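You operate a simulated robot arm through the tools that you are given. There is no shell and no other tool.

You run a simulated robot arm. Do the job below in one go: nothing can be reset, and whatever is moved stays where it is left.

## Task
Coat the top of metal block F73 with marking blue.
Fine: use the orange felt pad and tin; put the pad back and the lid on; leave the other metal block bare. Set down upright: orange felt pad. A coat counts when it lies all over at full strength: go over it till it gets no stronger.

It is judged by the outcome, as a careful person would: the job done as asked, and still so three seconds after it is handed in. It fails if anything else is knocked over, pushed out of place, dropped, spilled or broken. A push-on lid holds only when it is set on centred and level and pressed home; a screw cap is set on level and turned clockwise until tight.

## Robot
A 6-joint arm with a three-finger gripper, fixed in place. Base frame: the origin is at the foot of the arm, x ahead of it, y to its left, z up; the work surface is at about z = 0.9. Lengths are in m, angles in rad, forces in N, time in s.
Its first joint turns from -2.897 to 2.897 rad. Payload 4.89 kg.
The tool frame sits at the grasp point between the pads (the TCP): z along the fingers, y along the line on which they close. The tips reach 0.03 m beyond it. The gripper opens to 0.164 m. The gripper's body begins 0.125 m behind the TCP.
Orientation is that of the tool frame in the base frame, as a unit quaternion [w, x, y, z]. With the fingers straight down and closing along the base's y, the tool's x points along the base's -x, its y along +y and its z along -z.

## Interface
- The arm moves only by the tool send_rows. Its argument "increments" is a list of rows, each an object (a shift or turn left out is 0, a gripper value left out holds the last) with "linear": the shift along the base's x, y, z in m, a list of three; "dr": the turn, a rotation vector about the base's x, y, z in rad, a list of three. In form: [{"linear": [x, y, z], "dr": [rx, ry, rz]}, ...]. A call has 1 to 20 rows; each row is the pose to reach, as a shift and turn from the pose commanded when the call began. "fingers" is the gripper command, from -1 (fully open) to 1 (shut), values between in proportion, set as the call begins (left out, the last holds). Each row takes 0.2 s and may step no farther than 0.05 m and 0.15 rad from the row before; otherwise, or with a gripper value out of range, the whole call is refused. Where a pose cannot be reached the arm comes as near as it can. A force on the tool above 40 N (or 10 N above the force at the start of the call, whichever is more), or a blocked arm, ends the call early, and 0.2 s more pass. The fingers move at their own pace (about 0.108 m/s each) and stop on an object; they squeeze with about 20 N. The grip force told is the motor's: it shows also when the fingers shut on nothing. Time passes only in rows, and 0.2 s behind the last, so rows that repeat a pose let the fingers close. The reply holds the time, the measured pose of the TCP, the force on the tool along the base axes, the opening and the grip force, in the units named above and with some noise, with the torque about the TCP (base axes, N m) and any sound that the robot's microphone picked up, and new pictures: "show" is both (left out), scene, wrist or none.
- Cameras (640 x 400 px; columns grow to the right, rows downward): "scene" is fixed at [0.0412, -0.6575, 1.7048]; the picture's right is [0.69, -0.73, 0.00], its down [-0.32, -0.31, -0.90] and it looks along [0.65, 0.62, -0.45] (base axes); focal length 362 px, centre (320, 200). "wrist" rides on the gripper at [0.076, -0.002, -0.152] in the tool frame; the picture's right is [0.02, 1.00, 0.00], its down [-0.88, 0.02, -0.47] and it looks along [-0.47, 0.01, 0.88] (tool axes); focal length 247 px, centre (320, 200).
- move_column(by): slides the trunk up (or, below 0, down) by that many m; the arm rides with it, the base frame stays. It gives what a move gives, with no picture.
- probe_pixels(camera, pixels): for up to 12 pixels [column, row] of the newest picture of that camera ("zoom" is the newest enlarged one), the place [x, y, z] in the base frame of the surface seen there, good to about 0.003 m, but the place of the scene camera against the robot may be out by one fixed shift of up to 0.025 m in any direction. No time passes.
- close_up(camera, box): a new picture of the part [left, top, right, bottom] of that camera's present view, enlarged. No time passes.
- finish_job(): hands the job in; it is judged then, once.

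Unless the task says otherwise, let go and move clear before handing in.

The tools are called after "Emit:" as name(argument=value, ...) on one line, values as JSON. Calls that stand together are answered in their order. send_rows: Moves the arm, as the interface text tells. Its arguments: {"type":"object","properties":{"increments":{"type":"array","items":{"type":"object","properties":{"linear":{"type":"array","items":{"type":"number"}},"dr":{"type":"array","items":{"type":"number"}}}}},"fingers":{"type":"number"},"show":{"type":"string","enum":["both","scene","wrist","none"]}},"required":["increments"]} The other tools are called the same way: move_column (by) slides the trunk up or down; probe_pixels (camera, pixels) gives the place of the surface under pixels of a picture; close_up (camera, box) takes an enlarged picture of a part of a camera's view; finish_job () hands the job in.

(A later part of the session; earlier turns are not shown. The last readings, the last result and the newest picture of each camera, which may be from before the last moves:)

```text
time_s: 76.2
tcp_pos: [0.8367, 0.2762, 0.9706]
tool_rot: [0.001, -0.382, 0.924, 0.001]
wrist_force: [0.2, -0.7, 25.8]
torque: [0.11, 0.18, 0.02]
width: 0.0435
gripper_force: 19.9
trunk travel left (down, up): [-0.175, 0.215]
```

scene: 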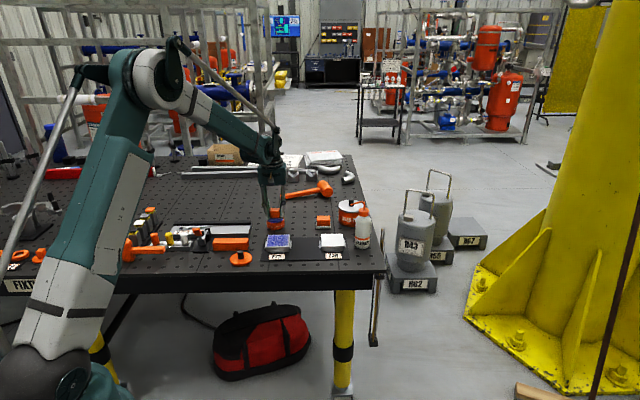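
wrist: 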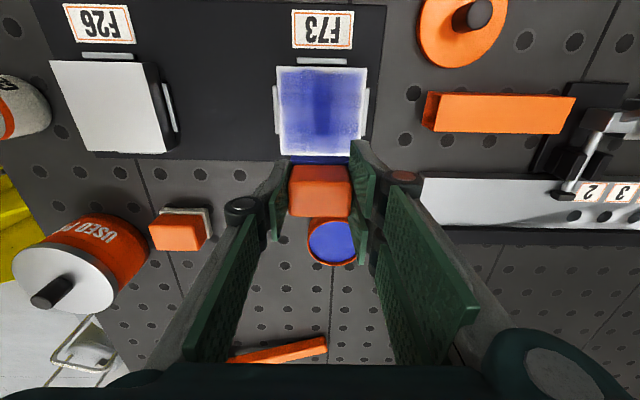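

25.8 N here, so I'll ease by 0.5 mm and raster the right half: lanes u=+0.034, +0.022, +0.010.

Emit:
send_rows(increments=[{"linear": [0.0028, -0.0028, 0.0005]}, {"linear": [-0.0071, -0.0127, 0.0005]}, {"linear": [-0.0163, -0.0219, 0.0006]}, {"linear": [-0.0262, -0.0318, 0.0006]}, {"linear": [-0.0354, -0.041, 0.0007]}, {"linear": [-0.0452, -0.0509, 0.0007]}, {"linear": [-0.0537, -0.0424, 0.0007]}, {"linear": [-0.0438, -0.0325, 0.0006]}, {"linear": [-0.0346, -0.0233, 0.0006]}, {"linear": [-0.0247, -0.0134, 0.0005]}, {"linear": [-0.0156, -0.0042, 0.0004]}, {"linear": [-0.0057, 0.0057, 0.0004]}, {"linear": [-0.0141, 0.0141, 0.0004]}, {"linear": [-0.024, 0.0042, 0.0004]}, {"linear": [-0.0332, -0.0049, 0.0005]}, {"linear": [-0.0431, -0.0148, 0.0005]}, {"linear": [-0.0523, -0.024, 0.0006]}, {"linear": [-0.0622, -0.0339, 0.0006]}], show="none")

```text
time_s: 80.0
tcp_pos: [0.7759, 0.2423, 0.9716]
tool_rot: [0.0, -0.383, 0.924, 0.0]
wrist_force: [-0.5, 1.9, -0.4]
torque: [-0.06, 0.06, 0.0]
width: 0.0432
gripper_force: 20.6
trunk travel left (down, up): [-0.175, 0.215]
```

Force fell to zero at the end of the lane; I'll press down 0.6 mm and check.

Emit:
send_rows(increments=[{"linear": [0, 0, -0.0004]}, {"linear": [0, 0, -0.0008]}, {"linear": [0, 0, -0.0008]}], show="none")

```text
time_s: 80.8
tcp_pos: [0.7741, 0.2415, 0.9712]
tool_rot: [0.0, -0.383, 0.924, 0.0]
wrist_force: [2.6, -0.5, 9.6]
torque: [0.07, -0.02, 0.0]
width: 0.0435
gripper_force: 19.7
trunk travel left (down, up): [-0.175, 0.215]
```

9.6 N. Now lanes u=−0.002, −0.014, −0.026 with slight progressive lowering.

Emit:
send_rows(increments=[{"linear": [-0.0085, 0.0085, 0]}, {"linear": [0.0014, 0.0184, -0.0001]}, {"linear": [0.0106, 0.0276, -0.0002]}, {"linear": [0.0205, 0.0375, -0.0003]}, {"linear": [0.0297, 0.0467, -0.0004]}, {"linear": [0.0396, 0.0566, -0.0004]}, {"linear": [0.0311, 0.065, -0.0004]}, {"linear": [0.0212, 0.0552, -0.0004]}, {"linear": [0.012, 0.046, -0.0003]}, {"linear": [0.0021, 0.0361, -0.0003]}, {"linear": [-0.0071, 0.0269, -0.0002]}, {"linear": [-0.017, 0.017, -0.0002]}, {"linear": [-0.0255, 0.0255, -0.0002]}, {"linear": [-0.0156, 0.0354, -0.0003]}, {"linear": [-0.0064, 0.0445, -0.0004]}, {"linear": [0.0035, 0.0544, -0.0005]}, {"linear": [0.0127, 0.0636, -0.0006]}, {"linear": [0.0226, 0.0735, -0.0006]}], show="none")

```text
time_s: 83.3
tcp_pos: [0.7639, 0.2654, 0.9713]
tool_rot: [0.0, -0.383, 0.924, 0.0]
wrist_force: [-6.2, -3.4, 22.4]
torque: [-0.08, 0.3, 0.04]
width: 0.0435
gripper_force: 19.8
trunk travel left (down, up): [-0.175, 0.215]
stopped in row 12: the force on the tool passed its limit at 42 N (the readings are from after the stop); the commanded pose is now the measured one
```

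The sweep stopped at 42 N near the front-left. I'll lift, back off and check the block, pad and coat.

Emit:
send_rows(increments=[{"linear": [0, 0, 0.004]}, {"linear": [0, 0, 0.03]}, {"linear": [0.01, 0.01, 0.06]}, {"linear": [0.04, 0.035, 0.065]}, {"linear": [0.05, 0.045, 0.065]}, {"linear": [0.05, 0.045, 0.065]}], show="both")

Emit:
close_up(camera="scene", box=[245, 200, 310, 260])

Emit:
close_up(camera="wrist", box=[250, 50, 390, 180])

```text
time_s: 84.7
tcp_pos: [0.814, 0.3111, 1.0358]
tool_rot: [0.0, -0.383, 0.924, 0.001]
wrist_force: [0.8, 0.4, -1.1]
torque: [-0.02, 0.07, -0.01]
width: 0.0435
gripper_force: 20.1
trunk travel left (down, up): [-0.175, 0.215]
```

scene: 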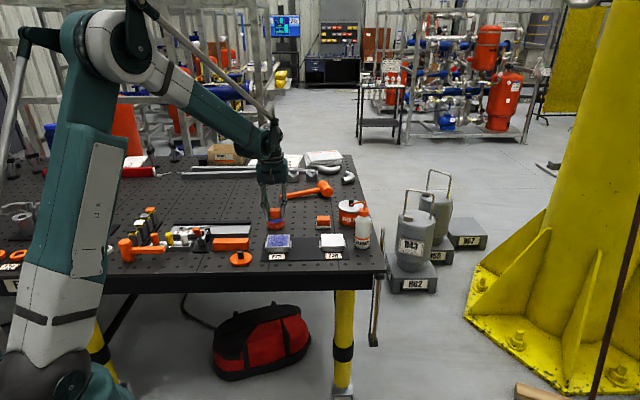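
wrist: 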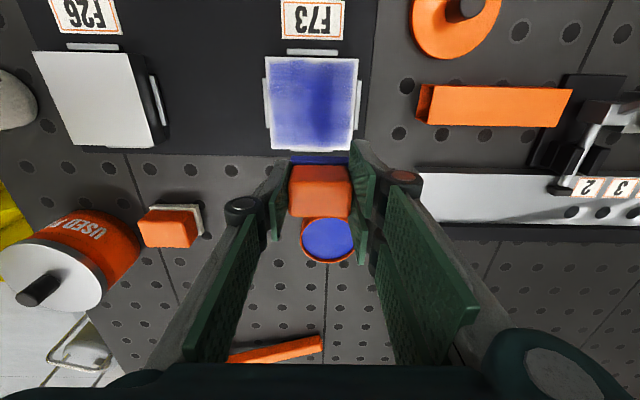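

```text
6.67 times, centred on (278, 230) of scene
```

zoom: 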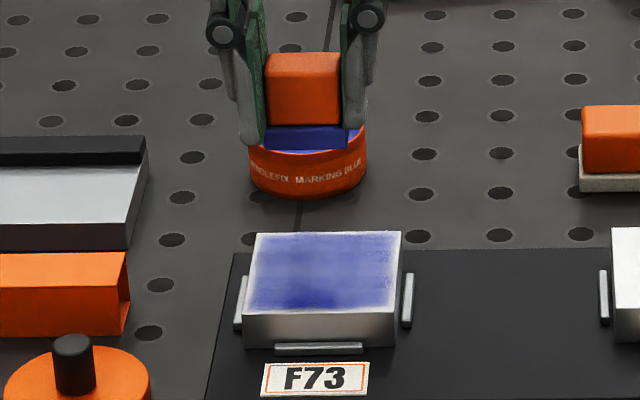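

```text
3.08 times, centred on (320, 115) of wrist
```

zoom: 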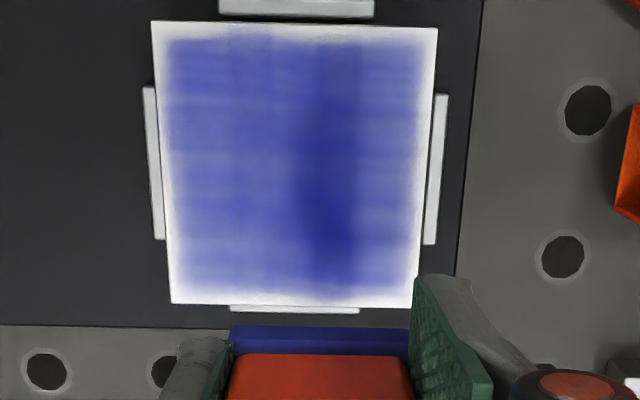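

The block stayed put and the coat is denser but still streaky (zoom 240,95 / 240,175). I'll re-dip and continue with lighter strokes.

Emit:
send_rows(increments=[{"linear": [0.0243, 0.0314, 0]}, {"linear": [0.0485, 0.0629, 0]}, {"linear": [0.0728, 0.0943, 0]}, {"linear": [0.0728, 0.0943, -0.03]}, {"linear": [0.0728, 0.0943, -0.055]}, {"linear": [0.0728, 0.0943, -0.063]}, {"linear": [0.0728, 0.0943, -0.0648]}, {"linear": [0.0728, 0.0943, -0.0655]}, {"linear": [0.0728, 0.0943, -0.066]}, {"linear": [0.0728, 0.0943, -0.066]}, {"linear": [0.0728, 0.0943, -0.066]}], show="none")

Emit:
close_up(camera="scene", box=[260, 225, 300, 258])

Emit:
close_up(camera="scene", box=[250, 190, 300, 232])

```text
time_s: 87.2
tcp_pos: [0.8865, 0.4052, 0.9721]
tool_rot: [0.0, -0.383, 0.924, 0.001]
wrist_force: [-2.3, -0.7, 22.7]
torque: [0.08, 0.27, -0.02]
width: 0.0435
gripper_force: 20.0
trunk travel left (down, up): [-0.175, 0.215]
stopped in row 11: the force on the tool passed its limit at 40 N (the readings are from after the stop); the commanded pose is now the measured one
```

```text
12.12 times, centred on (280, 242) of scene
```

zoom: 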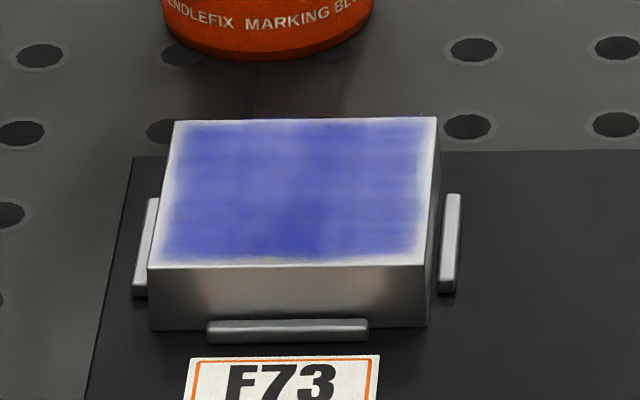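

```text
9.52 times, centred on (275, 211) of scene
```

zoom: 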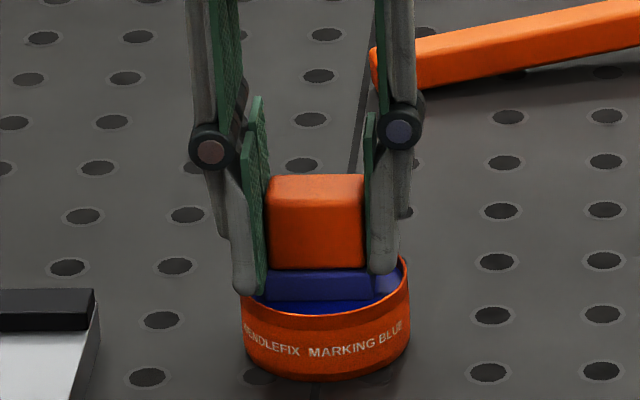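

The coat is visibly denser and more even now. The pad is loaded; back to F73's back-right corner with light contact, then cross-strokes.

Emit:
send_rows(increments=[{"linear": [0, 0, 0.004]}, {"linear": [0, 0, 0.02]}, {"linear": [0, 0, 0.045]}, {"linear": [-0.0166, -0.0428, 0.045]}, {"linear": [-0.0332, -0.0856, 0.045]}, {"linear": [-0.0496, -0.1285, 0.045]}, {"linear": [-0.0496, -0.1285, 0.015]}, {"linear": [-0.0496, -0.1285, 0.004]}, {"linear": [-0.0496, -0.1285, 0.001]}, {"linear": [-0.0496, -0.1285, 0.0]}, {"linear": [-0.0496, -0.1285, 0.0]}], show="none")

```text
time_s: 89.5
tcp_pos: [0.8368, 0.2764, 0.9716]
tool_rot: [0.001, -0.383, 0.924, 0.0]
wrist_force: [1.2, -0.2, 30.8]
torque: [0.06, 0.16, -0.01]
width: 0.0435
gripper_force: 20.1
trunk travel left (down, up): [-0.175, 0.215]
```

30.8 N, so I'll ease up 0.7 mm and cross-stroke the back half.

Emit:
send_rows(increments=[{"linear": [0, 0, 0.0006]}, {"linear": [-0.0106, 0.0106, 0.0006]}, {"linear": [-0.0212, 0.0212, 0.0006]}, {"linear": [-0.0318, 0.0318, 0.0006]}, {"linear": [-0.0424, 0.0424, 0.0006]}, {"linear": [-0.0509, 0.0339, 0.0006]}, {"linear": [-0.0403, 0.0233, 0.0006]}, {"linear": [-0.0297, 0.0127, 0.0006]}, {"linear": [-0.0191, 0.0021, 0.0006]}, {"linear": [-0.0085, -0.0085, 0.0006]}, {"linear": [-0.017, -0.017, 0.0006]}, {"linear": [-0.0276, -0.0064, 0.0006]}, {"linear": [-0.0382, 0.0042, 0.0006]}, {"linear": [-0.0488, 0.0148, 0.0006]}, {"linear": [-0.0594, 0.0254, 0.0006]}, {"linear": [-0.0594, 0.0254, 0.0006]}], show="none")

```text
time_s: 93.0
tcp_pos: [0.7775, 0.3037, 0.9729]
tool_rot: [0.001, -0.383, 0.924, 0.001]
wrist_force: [-2.6, 0.7, 3.9]
torque: [0.02, 0.08, -0.01]
width: 0.0434
gripper_force: 20.0
trunk travel left (down, up): [-0.175, 0.215]
```

3.9 N — good light contact. Continue the cross-strokes over the front half.

Emit:
send_rows(increments=[{"linear": [-0.0085, -0.0085, -0.0002]}, {"linear": [0.0021, -0.0191, -0.0003]}, {"linear": [0.0127, -0.0297, -0.0004]}, {"linear": [0.0233, -0.0403, -0.0004]}, {"linear": [0.0339, -0.0509, -0.0004]}, {"linear": [0.0254, -0.0594, -0.0003]}, {"linear": [0.0148, -0.0488, -0.0003]}, {"linear": [0.0042, -0.0382, -0.0003]}, {"linear": [-0.0064, -0.0276, -0.0002]}, {"linear": [-0.017, -0.017, -0.0001]}, {"linear": [-0.0255, -0.0255, -0.0001]}, {"linear": [-0.0149, -0.0361, -0.0002]}, {"linear": [-0.0043, -0.0467, -0.0003]}, {"linear": [0.0063, -0.0573, -0.0003]}, {"linear": [0.0169, -0.0679, -0.0003]}, {"linear": [0.0113, -0.0735, -0.0003]}, {"linear": [0.0007, -0.0629, -0.0003]}, {"linear": [-0.0099, -0.0523, -0.0002]}, {"linear": [-0.0205, -0.0417, -0.0001]}, {"linear": [-0.0311, -0.0311, -0.0001]}], show="none")

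```text
time_s: 97.2
tcp_pos: [0.746, 0.2699, 0.9719]
tool_rot: [0.001, -0.382, 0.924, 0.0]
wrist_force: [0.7, -2.4, 15.1]
torque: [-0.01, -0.07, -0.02]
width: 0.0434
gripper_force: 19.8
trunk travel left (down, up): [-0.175, 0.215]
```

15 N at the end, full raster done. I'll lift, carry to the tin for another dip and view the coat from the scene camera.

Emit:
send_rows(increments=[{"linear": [0, 0, 0.005]}, {"linear": [0, 0, 0.03]}, {"linear": [0.005, 0.005, 0.06]}, {"linear": [0.037, 0.035, 0.06]}, {"linear": [0.071, 0.068, 0.06]}, {"linear": [0.105, 0.101, 0.06]}, {"linear": [0.1402, 0.1341, 0.06]}, {"linear": [0.1402, 0.1341, 0.03]}, {"linear": [0.1402, 0.1341, 0.008]}, {"linear": [0.1402, 0.1341, 0.0015]}, {"linear": [0.1402, 0.1341, 0.0005]}, {"linear": [0.1402, 0.1341, 0.0]}, {"linear": [0.1402, 0.1341, 0.0]}], show="none")

Emit:
close_up(camera="scene", box=[260, 225, 300, 258])

Emit:
close_up(camera="scene", box=[250, 190, 300, 232])

```text
time_s: 100.0
tcp_pos: [0.8882, 0.406, 0.9713]
tool_rot: [0.001, -0.382, 0.924, 0.0]
wrist_force: [4.0, 0.7, 13.4]
torque: [0.09, -0.1, -0.01]
width: 0.0429
gripper_force: 20.1
trunk travel left (down, up): [-0.175, 0.215]
```

```text
12.12 times, centred on (280, 242) of scene
```

zoom: 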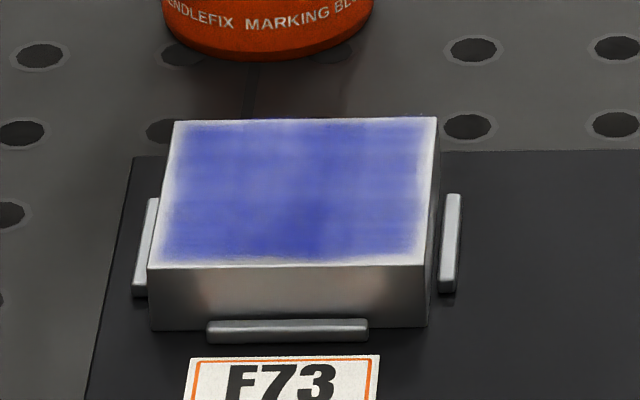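

```text
9.52 times, centred on (275, 211) of scene
```

zoom: 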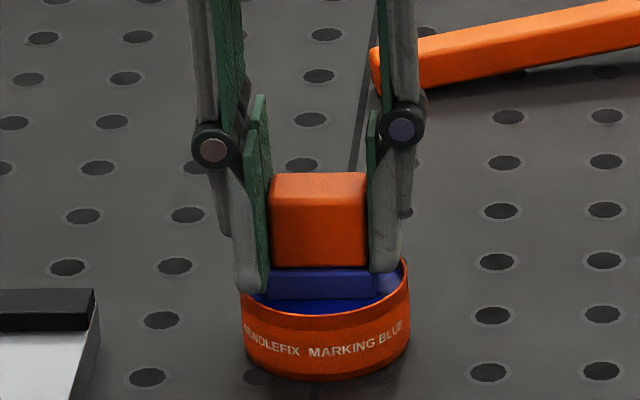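

The coat now looks the same as at the previous inspection, so it's near saturation. I'll do a further round concentrating on edges (pad centre right over them), then another full raster to be certain.

Emit:
send_rows(increments=[{"linear": [0, 0, 0.004]}, {"linear": [0, 0, 0.02]}, {"linear": [0, 0, 0.045]}, {"linear": [-0.0145, -0.0435, 0.045]}, {"linear": [-0.029, -0.087, 0.045]}, {"linear": [-0.0434, -0.1306, 0.045]}, {"linear": [-0.0434, -0.1306, 0.015]}, {"linear": [-0.0434, -0.1306, 0.004]}, {"linear": [-0.0434, -0.1306, 0.001]}, {"linear": [-0.0434, -0.1306, 0.0002]}, {"linear": [-0.0561, -0.1179, 0.0002]}, {"linear": [-0.0689, -0.1051, 0.0002]}, {"linear": [-0.0816, -0.0924, 0.0002]}, {"linear": [-0.0943, -0.0797, 0.0002]}, {"linear": [-0.1074, -0.0928, 0.0002]}, {"linear": [-0.1205, -0.1059, 0.0002]}, {"linear": [-0.1335, -0.1189, 0.0003]}, {"linear": [-0.1466, -0.132, 0.0004]}], show="none")

Emit:
close_up(camera="scene", box=[255, 225, 305, 260])

```text
time_s: 103.8
tcp_pos: [0.7405, 0.2742, 0.9703]
tool_rot: [0.001, -0.383, 0.924, 0.001]
wrist_force: [1.2, 1.9, 25.8]
torque: [0.14, -0.18, 0.04]
width: 0.0438
gripper_force: 19.8
trunk travel left (down, up): [-0.175, 0.215]
```

```text
11.43 times, centred on (280, 242) of scene
```

zoom: 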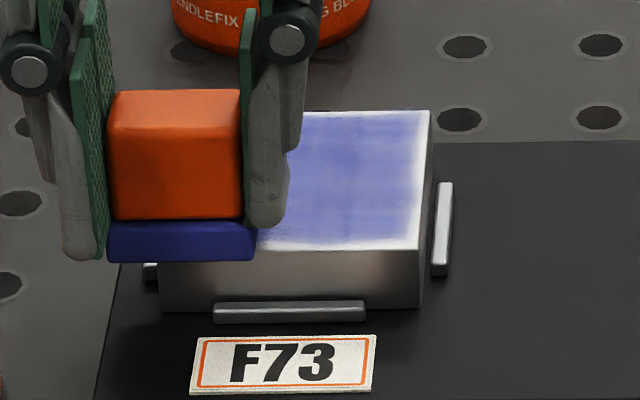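

The pad overhangs the corner as planned at 25.8 N; I'll ease 0.4 mm and do the front and right edges, then two inner lanes.

Emit:
send_rows(increments=[{"linear": [0.0127, -0.0127, 0.0004]}, {"linear": [0.0255, -0.0255, 0.0004]}, {"linear": [0.0382, -0.0382, 0.0004]}, {"linear": [0.0509, -0.0509, 0.0004]}, {"linear": [0.064, -0.0378, 0.0003]}, {"linear": [0.0771, -0.0247, 0.0003]}, {"linear": [0.0901, -0.0117, 0.0002]}, {"linear": [0.1032, 0.0014, 0.0002]}, {"linear": [0.0855, 0.0092, 0.0002]}, {"linear": [0.0749, -0.0014, 0.0002]}, {"linear": [0.0643, -0.012, 0.0002]}, {"linear": [0.0537, -0.0226, 0.0003]}, {"linear": [0.0431, -0.0332, 0.0003]}, {"linear": [0.0304, -0.0205, 0.0003]}, {"linear": [0.041, -0.0099, 0.0002]}, {"linear": [0.0516, 0.0007, 0.0002]}, {"linear": [0.0622, 0.0113, 0.0001]}, {"linear": [0.0728, 0.0219, 0.0]}], show="none")

```text
time_s: 107.5
tcp_pos: [0.8116, 0.2956, 0.973]
tool_rot: [0.001, -0.383, 0.924, 0.0]
wrist_force: [-4.3, -2.8, 17.1]
torque: [-0.1, 0.24, 0.01]
width: 0.0433
gripper_force: 19.9
trunk travel left (down, up): [-0.175, 0.215]
```

17 N; continue over the left and centre lanes.

Emit:
send_rows(increments=[{"linear": [-0.0127, 0.0127, 0.0001]}, {"linear": [-0.0233, 0.0021, 0.0001]}, {"linear": [-0.0339, -0.0085, 0.0002]}, {"linear": [-0.0445, -0.0191, 0.0003]}, {"linear": [-0.0552, -0.0297, 0.0004]}, {"linear": [-0.065, -0.0198, 0.0004]}, {"linear": [-0.0544, -0.0092, 0.0003]}, {"linear": [-0.0438, 0.0014, 0.0002]}, {"linear": [-0.0332, 0.012, 0.0001]}, {"linear": [-0.0226, 0.0226, 0.0001]}, {"linear": [-0.0057, 0.0057, 0.0]}, {"linear": [-0.0163, -0.0049, 0.0]}, {"linear": [-0.0269, -0.0155, 0.0001]}, {"linear": [-0.0375, -0.0261, 0.0002]}, {"linear": [-0.0481, -0.0368, 0.0003]}, {"linear": [-0.0354, -0.0495, 0.0003]}, {"linear": [-0.0247, -0.0389, 0.0002]}, {"linear": [-0.0141, -0.0283, 0.0001]}], show="none")

```text
time_s: 111.3
tcp_pos: [0.7988, 0.2669, 0.9719]
tool_rot: [0.001, -0.383, 0.924, 0.0]
wrist_force: [-1.4, 0.0, 6.1]
torque: [0.0, 0.04, 0.04]
width: 0.0433
gripper_force: 19.6
trunk travel left (down, up): [-0.175, 0.215]
```

All lanes done at 6–25 N. I'll lift and go back to the tin for another load while inspecting the block.

Emit:
send_rows(increments=[{"linear": [0, 0, 0.005]}, {"linear": [0, 0, 0.03]}, {"linear": [0.005, 0.005, 0.06]}, {"linear": [0.025, 0.04, 0.06]}, {"linear": [0.046, 0.073, 0.06]}, {"linear": [0.067, 0.106, 0.06]}, {"linear": [0.0879, 0.1384, 0.06]}, {"linear": [0.0879, 0.1384, 0.03]}, {"linear": [0.0879, 0.1384, 0.008]}, {"linear": [0.0879, 0.1384, 0.0012]}, {"linear": [0.0879, 0.1384, 0.0002]}, {"linear": [0.0879, 0.1384, -0.0006]}, {"linear": [0.0879, 0.1384, -0.0006]}], show="none")

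Emit:
close_up(camera="scene", box=[260, 225, 300, 258])

Emit:
close_up(camera="scene", box=[250, 190, 300, 232])

```text
time_s: 114.2
tcp_pos: [0.8873, 0.4057, 0.9716]
tool_rot: [0.001, -0.383, 0.924, 0.0]
wrist_force: [6.5, 9.0, 30.0]
torque: [0.45, -0.21, -0.01]
width: 0.0433
gripper_force: 20.2
trunk travel left (down, up): [-0.175, 0.215]
```

```text
12.12 times, centred on (280, 242) of scene
```

zoom: 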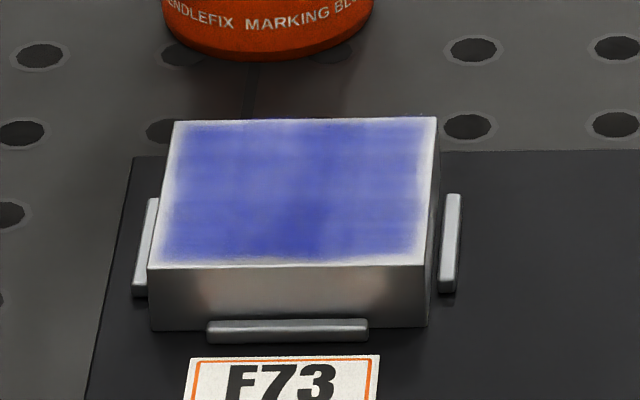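

```text
9.52 times, centred on (275, 211) of scene
```

zoom: 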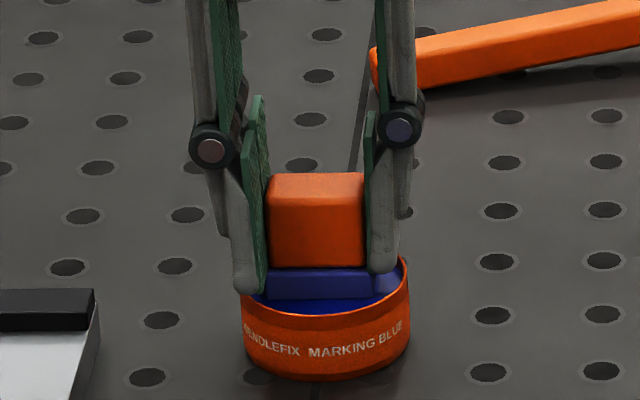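

The pattern is unchanged from the last inspection, which suggests full strength. I'll zoom in hard on the edges to judge the pale rim.

Emit:
close_up(camera="scene", box=[262, 232, 282, 250])

Emit:
close_up(camera="scene", box=[280, 232, 300, 250])

```text
16.00 times, centred on (272, 241) of scene
```

zoom: 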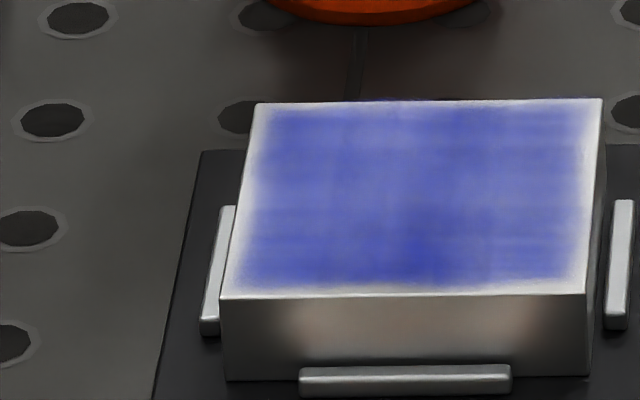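

```text
16.00 times, centred on (290, 241) of scene
```

zoom: 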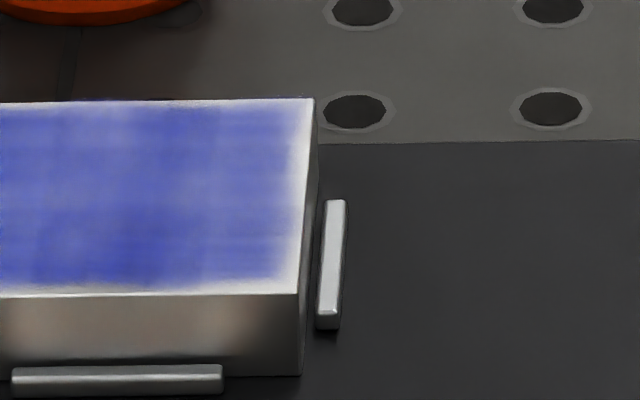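

The rim looks equally wide on all sides however far the pad overhung, so it appears to be how the block edge renders. With the pad freshly loaded, I'll do one more complete raster to confirm there is no further change.

Emit:
send_rows(increments=[{"linear": [0, 0, 0.004]}, {"linear": [0, 0, 0.02]}, {"linear": [0, 0, 0.045]}, {"linear": [-0.0152, -0.0433, 0.045]}, {"linear": [-0.0304, -0.0866, 0.045]}, {"linear": [-0.0455, -0.1299, 0.045]}, {"linear": [-0.0455, -0.1299, 0.015]}, {"linear": [-0.0455, -0.1299, 0.004]}, {"linear": [-0.0455, -0.1299, 0.0014]}, {"linear": [-0.0455, -0.1299, 0.0007]}, {"linear": [-0.0582, -0.1426, 0.0007]}, {"linear": [-0.0709, -0.1553, 0.0007]}, {"linear": [-0.0837, -0.1681, 0.0008]}, {"linear": [-0.0964, -0.1808, 0.0008]}, {"linear": [-0.1063, -0.1709, 0.0008]}, {"linear": [-0.0936, -0.1582, 0.0007]}, {"linear": [-0.0808, -0.1454, 0.0006]}, {"linear": [-0.0681, -0.1327, 0.0005]}, {"linear": [-0.0554, -0.12, 0.0004]}], show="none")

```text
time_s: 118.2
tcp_pos: [0.8335, 0.2843, 0.9717]
tool_rot: [0.0, -0.383, 0.924, 0.001]
wrist_force: [-2.6, -5.5, 23.3]
torque: [-0.16, 0.28, 0.02]
width: 0.0435
gripper_force: 19.9
trunk travel left (down, up): [-0.175, 0.215]
```

23 N at the back; easing slightly and finishing the remaining lanes from centre to left.

Emit:
send_rows(increments=[{"linear": [-0.0099, 0.0099, 0.0002]}, {"linear": [-0.0226, -0.0028, 0.0002]}, {"linear": [-0.0354, -0.0156, 0.0003]}, {"linear": [-0.0481, -0.0283, 0.0004]}, {"linear": [-0.0608, -0.041, 0.0005]}, {"linear": [-0.0707, -0.0311, 0.0005]}, {"linear": [-0.058, -0.0184, 0.0004]}, {"linear": [-0.0452, -0.0057, 0.0003]}, {"linear": [-0.0325, 0.0071, 0.0002]}, {"linear": [-0.0198, 0.0198, 0.0001]}, {"linear": [-0.0297, 0.0297, 0.0001]}, {"linear": [-0.0424, 0.017, 0.0002]}, {"linear": [-0.0551, 0.0042, 0.0003]}, {"linear": [-0.0679, -0.0085, 0.0004]}, {"linear": [-0.0806, -0.0212, 0.0005]}, {"linear": [-0.0891, -0.0127, 0.0005]}, {"linear": [-0.0764, 0.0, 0.0004]}, {"linear": [-0.0636, 0.0127, 0.0003]}, {"linear": [-0.0509, 0.0255, 0.0002]}, {"linear": [-0.0382, 0.0382, 0.0001]}], show="none")

```text
time_s: 122.3
tcp_pos: [0.7924, 0.3242, 0.972]
tool_rot: [0.001, -0.382, 0.924, 0.0]
wrist_force: [0.2, -0.8, 0.0]
torque: [0.07, -0.06, -0.01]
width: 0.0433
gripper_force: 20.0
trunk travel left (down, up): [-0.175, 0.215]
```

The final lanes are done. I'll lift clear to inspect the coat with both cameras before putting the pad back.

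Emit:
send_rows(increments=[{"linear": [0, 0, 0.005]}, {"linear": [0, 0, 0.03]}, {"linear": [0.01, 0, 0.06]}, {"linear": [0.045, 0.0, 0.065]}, {"linear": [0.08, -0.005, 0.065]}, {"linear": [0.1, -0.01, 0.065]}, {"linear": [0.1, -0.01, 0.065]}], show="both")

Emit:
close_up(camera="scene", box=[260, 225, 300, 258])

Emit:
close_up(camera="wrist", box=[270, 0, 430, 130])

```text
time_s: 124.0
tcp_pos: [0.8933, 0.3128, 1.035]
tool_rot: [0.0, -0.382, 0.924, 0.0]
wrist_force: [0.0, 0.3, -1.1]
torque: [-0.05, 0.12, -0.02]
width: 0.0433
gripper_force: 19.7
trunk travel left (down, up): [-0.175, 0.215]
```

scene: 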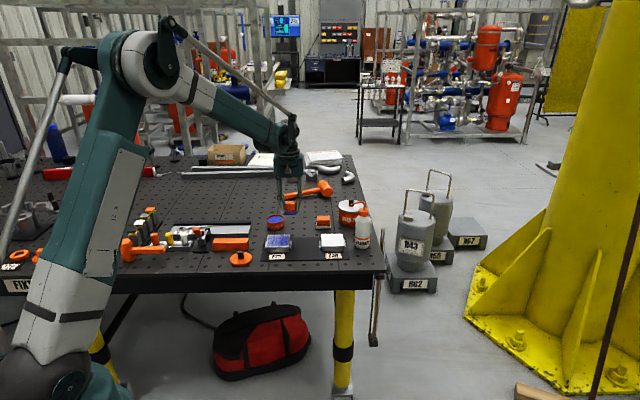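
wrist: 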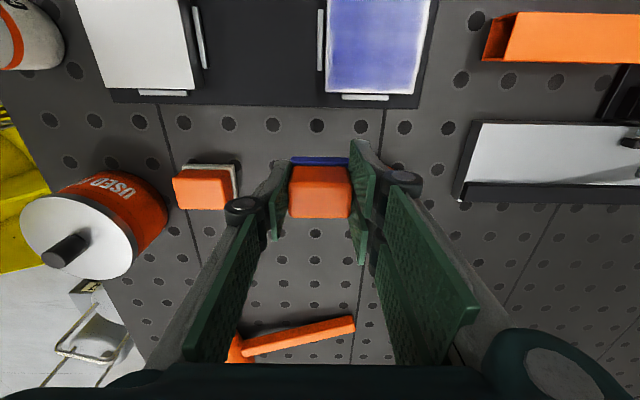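

```text
12.12 times, centred on (280, 242) of scene
```

zoom: 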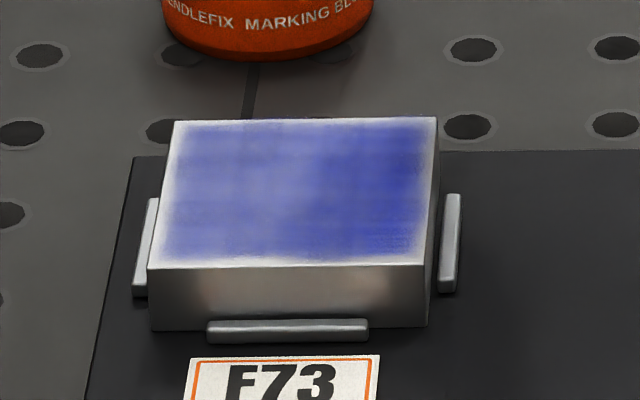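

```text
3.08 times, centred on (350, 65) of wrist
```

zoom: 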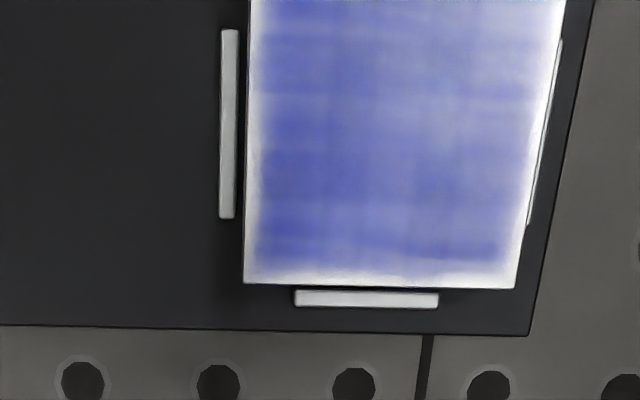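

Reflections of the arm change with its position, so I'll return to the same pose at the tin (also reloading the felt) for a like-for-like comparison.

Emit:
send_rows(increments=[{"linear": [-0.0032, 0.0459, 0]}, {"linear": [-0.0064, 0.0918, 0]}, {"linear": [-0.0064, 0.0918, -0.03]}, {"linear": [-0.0064, 0.0918, -0.056]}, {"linear": [-0.0064, 0.0918, -0.0638]}, {"linear": [-0.0064, 0.0918, -0.0648]}, {"linear": [-0.0064, 0.0918, -0.0655]}, {"linear": [-0.0064, 0.0918, -0.0655]}], show="none")

Emit:
close_up(camera="scene", box=[260, 225, 300, 258])

Emit:
close_up(camera="scene", box=[250, 190, 300, 232])

```text
time_s: 125.8
tcp_pos: [0.8871, 0.4045, 0.9711]
tool_rot: [0.001, -0.383, 0.924, 0.0]
wrist_force: [5.9, 5.9, 23.3]
torque: [0.35, -0.17, -0.03]
width: 0.0434
gripper_force: 19.9
trunk travel left (down, up): [-0.175, 0.215]
```

```text
12.12 times, centred on (280, 242) of scene
```

zoom: 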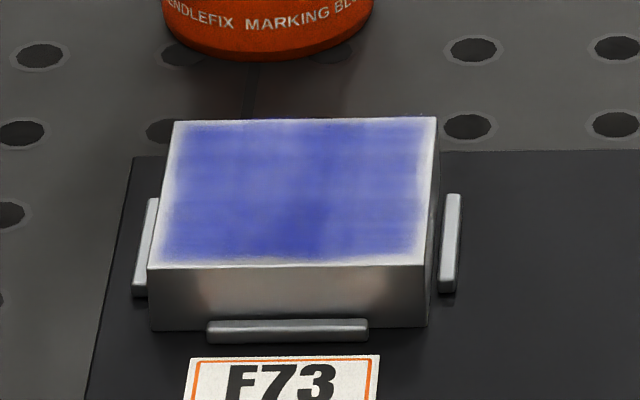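

```text
9.52 times, centred on (275, 211) of scene
```

zoom: 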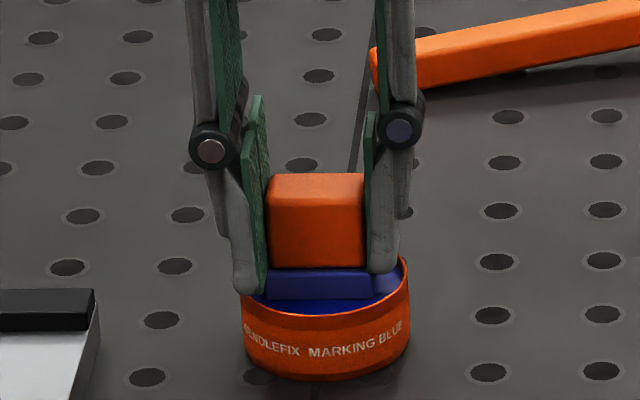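

The coat is identical to the previous like-for-like view, so it has reached full strength. Now I'll lift the pad out of the tin and take it to its original place at (0.957,0.3137), stopping just above the table.

Emit:
send_rows(increments=[{"linear": [0, 0, 0.005]}, {"linear": [0, 0, 0.025]}, {"linear": [0, 0, 0.05]}, {"linear": [0.0234, -0.0304, 0.05]}, {"linear": [0.0469, -0.0609, 0.05]}, {"linear": [0.0703, -0.0913, 0.05]}, {"linear": [0.0703, -0.0913, 0.02]}, {"linear": [0.0703, -0.0913, -0.005]}, {"linear": [0.0703, -0.0913, -0.018]}, {"linear": [0.0703, -0.0913, -0.023]}, {"linear": [0.0703, -0.0913, -0.023]}], show="both")

Emit:
close_up(camera="scene", box=[270, 190, 350, 240])

```text
time_s: 128.2
tcp_pos: [0.9585, 0.3143, 0.9472]
tool_rot: [0.001, -0.383, 0.924, 0.0]
wrist_force: [-0.4, -0.5, -0.4]
torque: [0.0, -0.01, 0.01]
width: 0.0436
gripper_force: 20.0
trunk travel left (down, up): [-0.175, 0.215]
```

scene: 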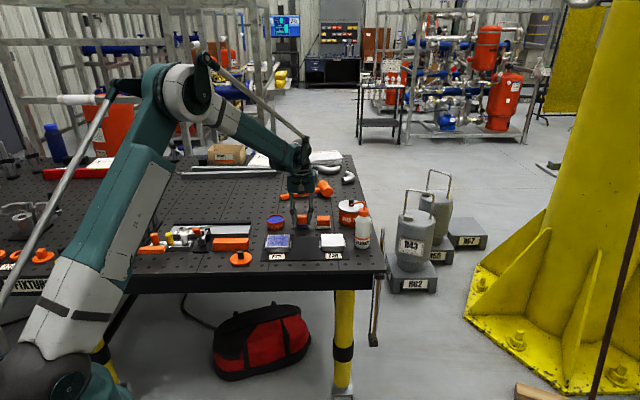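
wrist: 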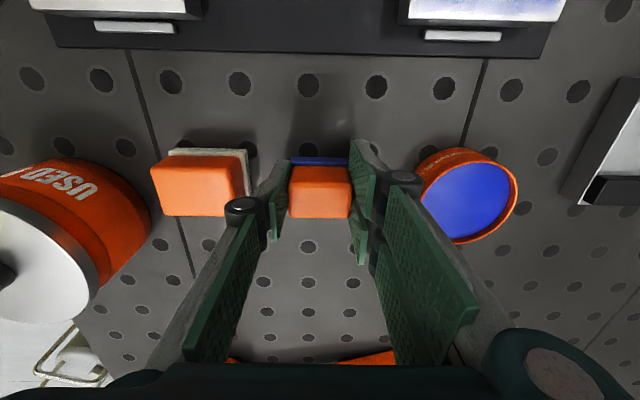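

```text
8.00 times, centred on (310, 215) of scene
```

zoom: 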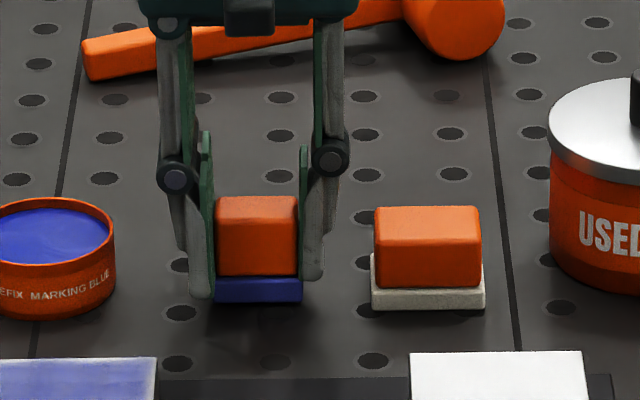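

The pad hovers a few mm above its home spot, level, and the tin is unmoved. I'll creep down to contact.

Emit:
send_rows(increments=[{"linear": [0, 0, -0.001]}, {"linear": [0, 0, -0.002]}, {"linear": [0, 0, -0.003]}, {"linear": [0, 0, -0.003]}], show="none")

```text
time_s: 129.2
tcp_pos: [0.9581, 0.3152, 0.943]
tool_rot: [0.001, -0.382, 0.924, 0.001]
wrist_force: [-0.1, 0.1, -0.7]
torque: [-0.02, 0.0, 0.0]
width: 0.0433
gripper_force: 20.1
trunk travel left (down, up): [-0.175, 0.215]
```

Emit:
send_rows(increments=[{"linear": [0, 0, -0.0005]}, {"linear": [0, 0, -0.001]}, {"linear": [0, 0, -0.0015]}, {"linear": [0, 0, -0.0015]}], show="none")

```text
time_s: 130.2
tcp_pos: [0.9584, 0.3146, 0.9438]
tool_rot: [0.001, -0.383, 0.924, 0.001]
wrist_force: [4.2, 3.7, 15.5]
torque: [0.22, -0.13, 0.01]
width: 0.0431
gripper_force: 19.7
trunk travel left (down, up): [-0.175, 0.215]
```

The felt is on the table (15.5 N). I'll relax slightly and open the fingers to let go.

Emit:
send_rows(increments=[{"linear": [0, 0, 0.0005]}, {"linear": [0, 0, 0.0005]}], show="none")

Emit:
send_rows(increments=[{"linear": [0, 0, 0]}, {"linear": [0, 0, 0]}, {"linear": [0, 0, 0]}], fingers=0.22, show="wrist")

```text
time_s: 130.8
tcp_pos: [0.9565, 0.3146, 0.9444]
tool_rot: [0.001, -0.382, 0.924, -0.001]
wrist_force: [1.8, 4.9, 15.1]
torque: [0.26, -0.09, -0.03]
width: 0.0435
gripper_force: 20.5
trunk travel left (down, up): [-0.175, 0.215]
```

```text
time_s: 131.6
tcp_pos: [0.9569, 0.3151, 0.9429]
tool_rot: [0.001, -0.382, 0.924, 0.0]
wrist_force: [-0.2, 0.0, 0.1]
torque: [0.03, 0.01, 0.02]
width: 0.064
gripper_force: 0.0
trunk travel left (down, up): [-0.175, 0.215]
```

wrist: 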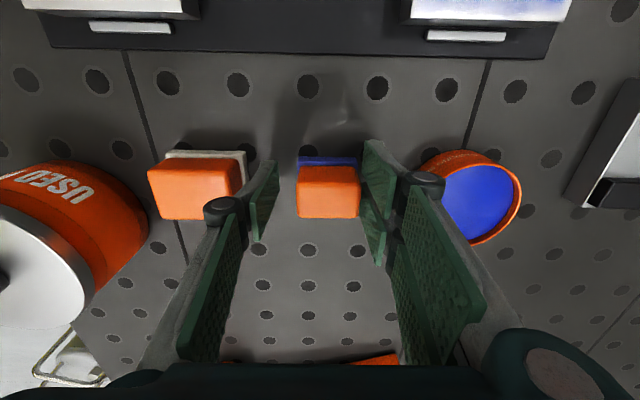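

The pad stands on its felt but shifted a few mm toward the right finger on release (now 297–361 px). I'll rise straight up and measure it.

Emit:
send_rows(increments=[{"linear": [0, 0, 0.02]}, {"linear": [0, 0, 0.05]}, {"linear": [-0.02, -0.01, 0.09]}, {"linear": [-0.05, -0.035, 0.12]}, {"linear": [-0.067, -0.05, 0.15]}, {"linear": [-0.067, -0.05, 0.15]}], show="both")

Emit:
close_up(camera="scene", box=[270, 200, 350, 240])

Emit:
close_up(camera="wrist", box=[280, 165, 344, 215])

```text
time_s: 132.9
tcp_pos: [0.8888, 0.2634, 1.0961]
tool_rot: [0.001, -0.382, 0.924, 0.001]
wrist_force: [-0.5, -0.7, -0.3]
torque: [0.1, -0.18, 0.02]
width: 0.064
gripper_force: 0.0
trunk travel left (down, up): [-0.175, 0.215]
```

scene: 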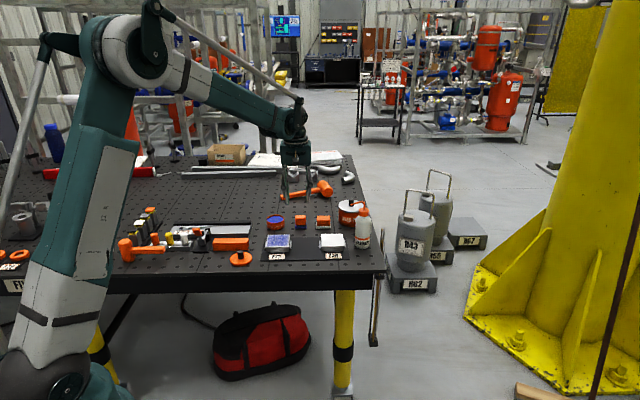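
wrist: 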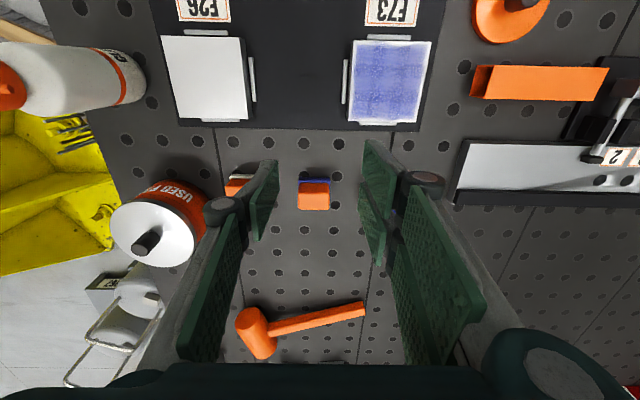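

```text
8.00 times, centred on (310, 220) of scene
```

zoom: 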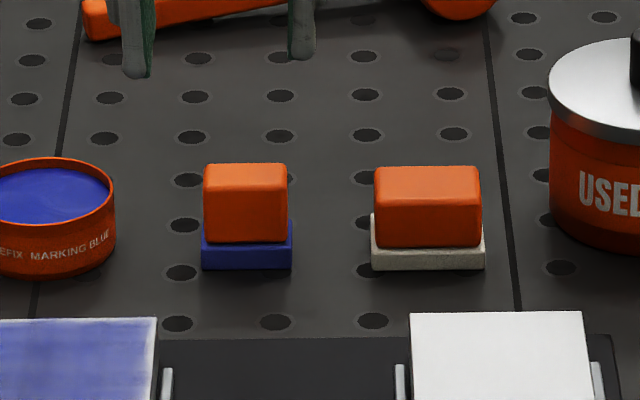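

```text
8.00 times, centred on (312, 190) of wrist
```

zoom: 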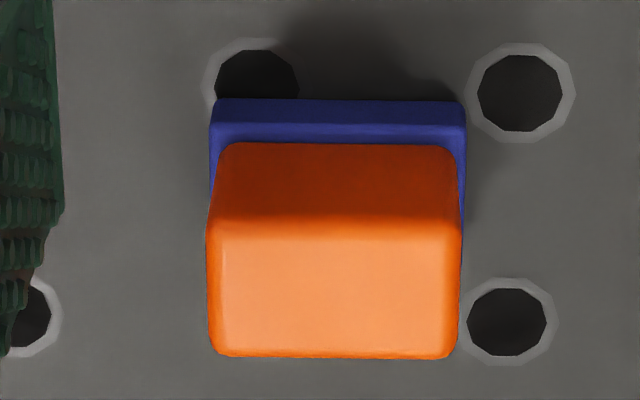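

The pad stands upright, its felt blue, a few mm off its old spot. I'll probe it to quantify the offset.

Emit:
probe_pixels(camera="zoom", pixels=[[220, 240], [450, 240], [220, 342], [450, 344], [335, 240], [335, 345], [213, 290], [456, 290], [216, 130], [460, 130], [335, 290], [530, 250]])

Emit:
close_up(camera="wrist", box=[335, 25, 445, 135])

```text
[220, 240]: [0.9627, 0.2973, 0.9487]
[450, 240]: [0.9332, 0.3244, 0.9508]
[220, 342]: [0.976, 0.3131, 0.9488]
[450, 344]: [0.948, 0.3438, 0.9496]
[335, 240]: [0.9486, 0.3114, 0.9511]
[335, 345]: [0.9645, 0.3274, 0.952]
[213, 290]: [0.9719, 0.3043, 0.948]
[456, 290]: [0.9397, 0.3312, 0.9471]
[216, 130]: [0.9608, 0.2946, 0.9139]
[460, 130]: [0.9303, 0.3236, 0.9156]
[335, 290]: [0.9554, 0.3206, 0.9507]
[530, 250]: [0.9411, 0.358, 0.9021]
```

```text
3.64 times, centred on (390, 80) of wrist
```

zoom: 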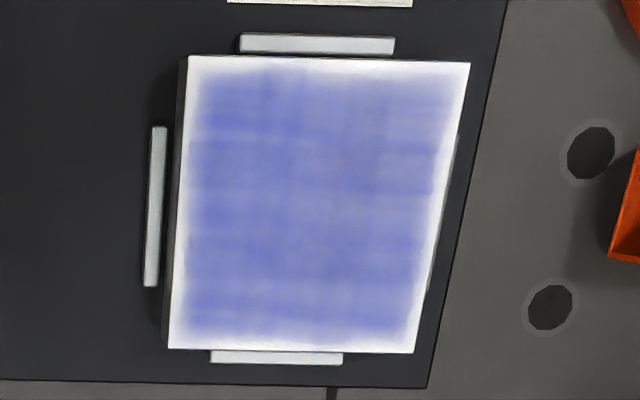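

The pad is only ~6 mm from its original centre and upright, which is fine. The coat shows no further change, so now the lid: I'll move over to it at (0.640,0.307) and look.

Emit:
send_rows(increments=[{"linear": [-0.0416, 0.0072, 0]}, {"linear": [-0.0832, 0.0144, 0]}, {"linear": [-0.1248, 0.0217, 0]}, {"linear": [-0.1664, 0.0289, 0]}, {"linear": [-0.208, 0.0361, 0]}, {"linear": [-0.2495, 0.0433, -0.02]}, {"linear": [-0.2495, 0.0433, -0.06]}, {"linear": [-0.2495, 0.0433, -0.1]}, {"linear": [-0.2495, 0.0433, -0.1]}], fingers=0.3, show="both")

Emit:
close_up(camera="wrist", box=[250, 110, 390, 230])

Emit:
close_up(camera="scene", box=[260, 225, 300, 258])

```text
time_s: 134.9
tcp_pos: [0.6417, 0.3086, 0.9931]
tool_rot: [0.0, -0.383, 0.924, -0.001]
wrist_force: [0.8, 0.9, -0.4]
torque: [-0.08, 0.1, -0.01]
width: 0.0573
gripper_force: 0.0
trunk travel left (down, up): [-0.175, 0.215]
```

scene: 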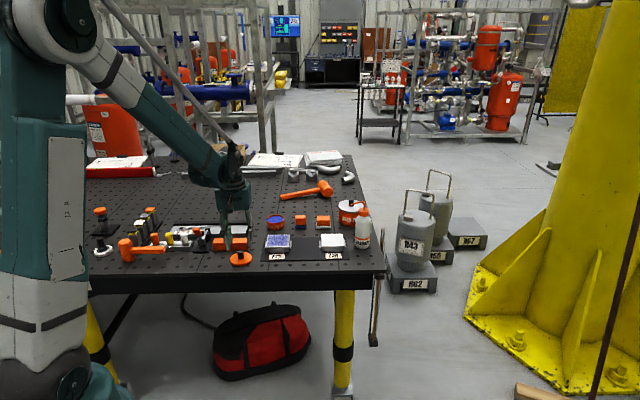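
wrist: 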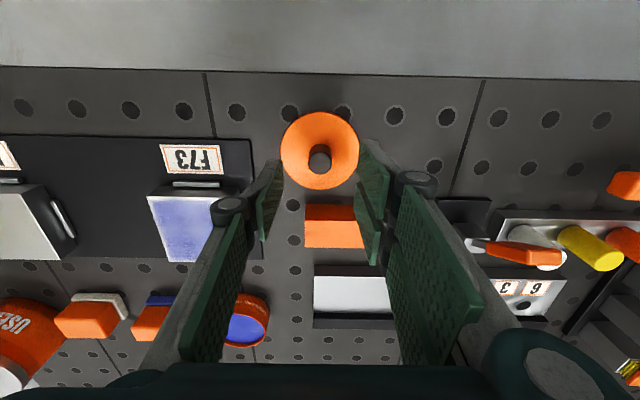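

```text
3.33 times, centred on (320, 170) of wrist
```

zoom: 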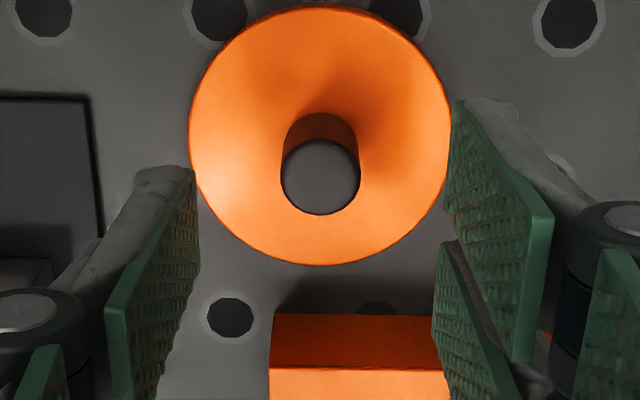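

```text
12.12 times, centred on (280, 242) of scene
```

zoom: 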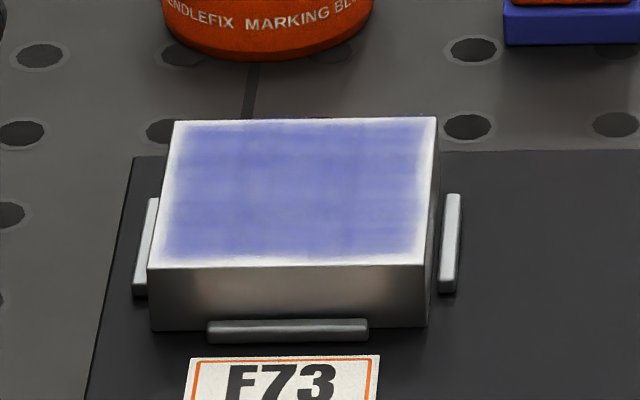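

With no reflections the coat looks uniform. The knob (320,163) is ~2 mm nearer than the tool axis; I'll correct by (−1.6,−1.6) mm and descend to grip it.

Emit:
send_rows(increments=[{"linear": [-0.0016, -0.0016, -0.02]}, {"linear": [-0.0016, -0.0016, -0.038]}, {"linear": [-0.0016, -0.0016, -0.0465]}, {"linear": [-0.0016, -0.0016, -0.0465]}], show="wrist")

Emit:
close_up(camera="wrist", box=[250, 110, 390, 230])

```text
time_s: 135.9
tcp_pos: [0.6406, 0.3056, 0.9466]
tool_rot: [0.0, -0.382, 0.924, -0.001]
wrist_force: [0.1, 0.4, -0.3]
torque: [-0.04, 0.0, 0.0]
width: 0.0573
gripper_force: 0.1
trunk travel left (down, up): [-0.175, 0.215]
```

wrist: 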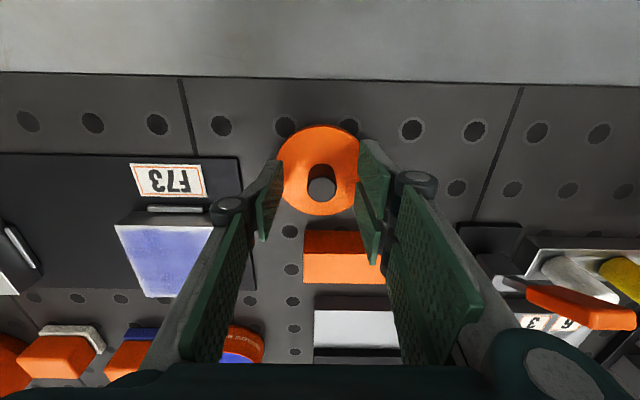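

```text
3.33 times, centred on (320, 170) of wrist
```

zoom: 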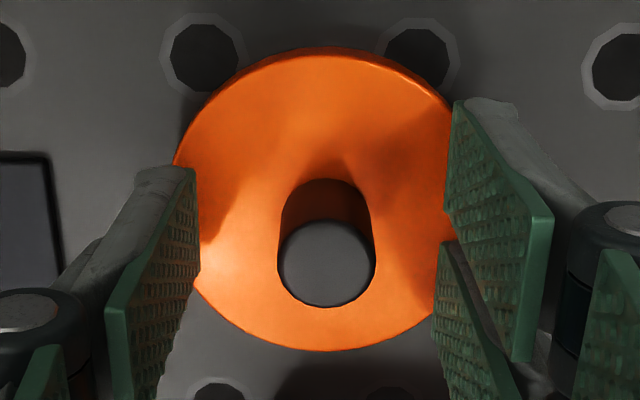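

The knob (322,189) is on the tool axis. Closing the fingers on it.

Emit:
send_rows(increments=[{"linear": [0, 0, 0]}, {"linear": [0, 0, 0]}, {"linear": [0, 0, 0]}], fingers=1, show="wrist")

Emit:
close_up(camera="wrist", box=[250, 110, 390, 230])

```text
time_s: 136.8
tcp_pos: [0.6411, 0.3047, 0.9468]
tool_rot: [0.0, -0.383, 0.924, 0.001]
wrist_force: [-0.3, 0.8, 0.3]
torque: [-0.01, 0.0, -0.02]
width: 0.0205
gripper_force: 20.0
trunk travel left (down, up): [-0.175, 0.215]
```

wrist: 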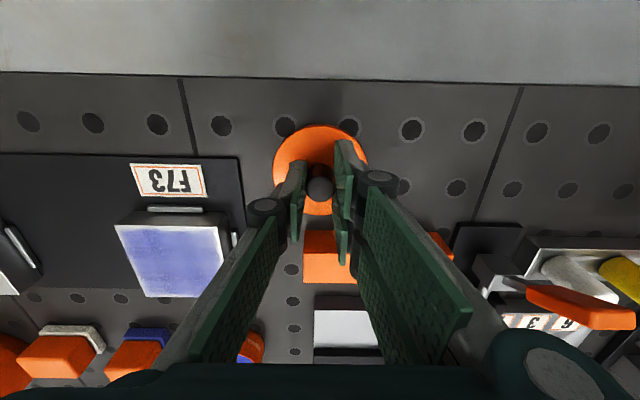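

```text
3.33 times, centred on (320, 170) of wrist
```

zoom: 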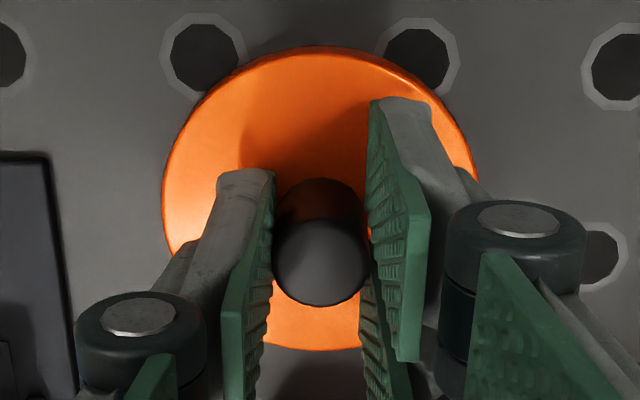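

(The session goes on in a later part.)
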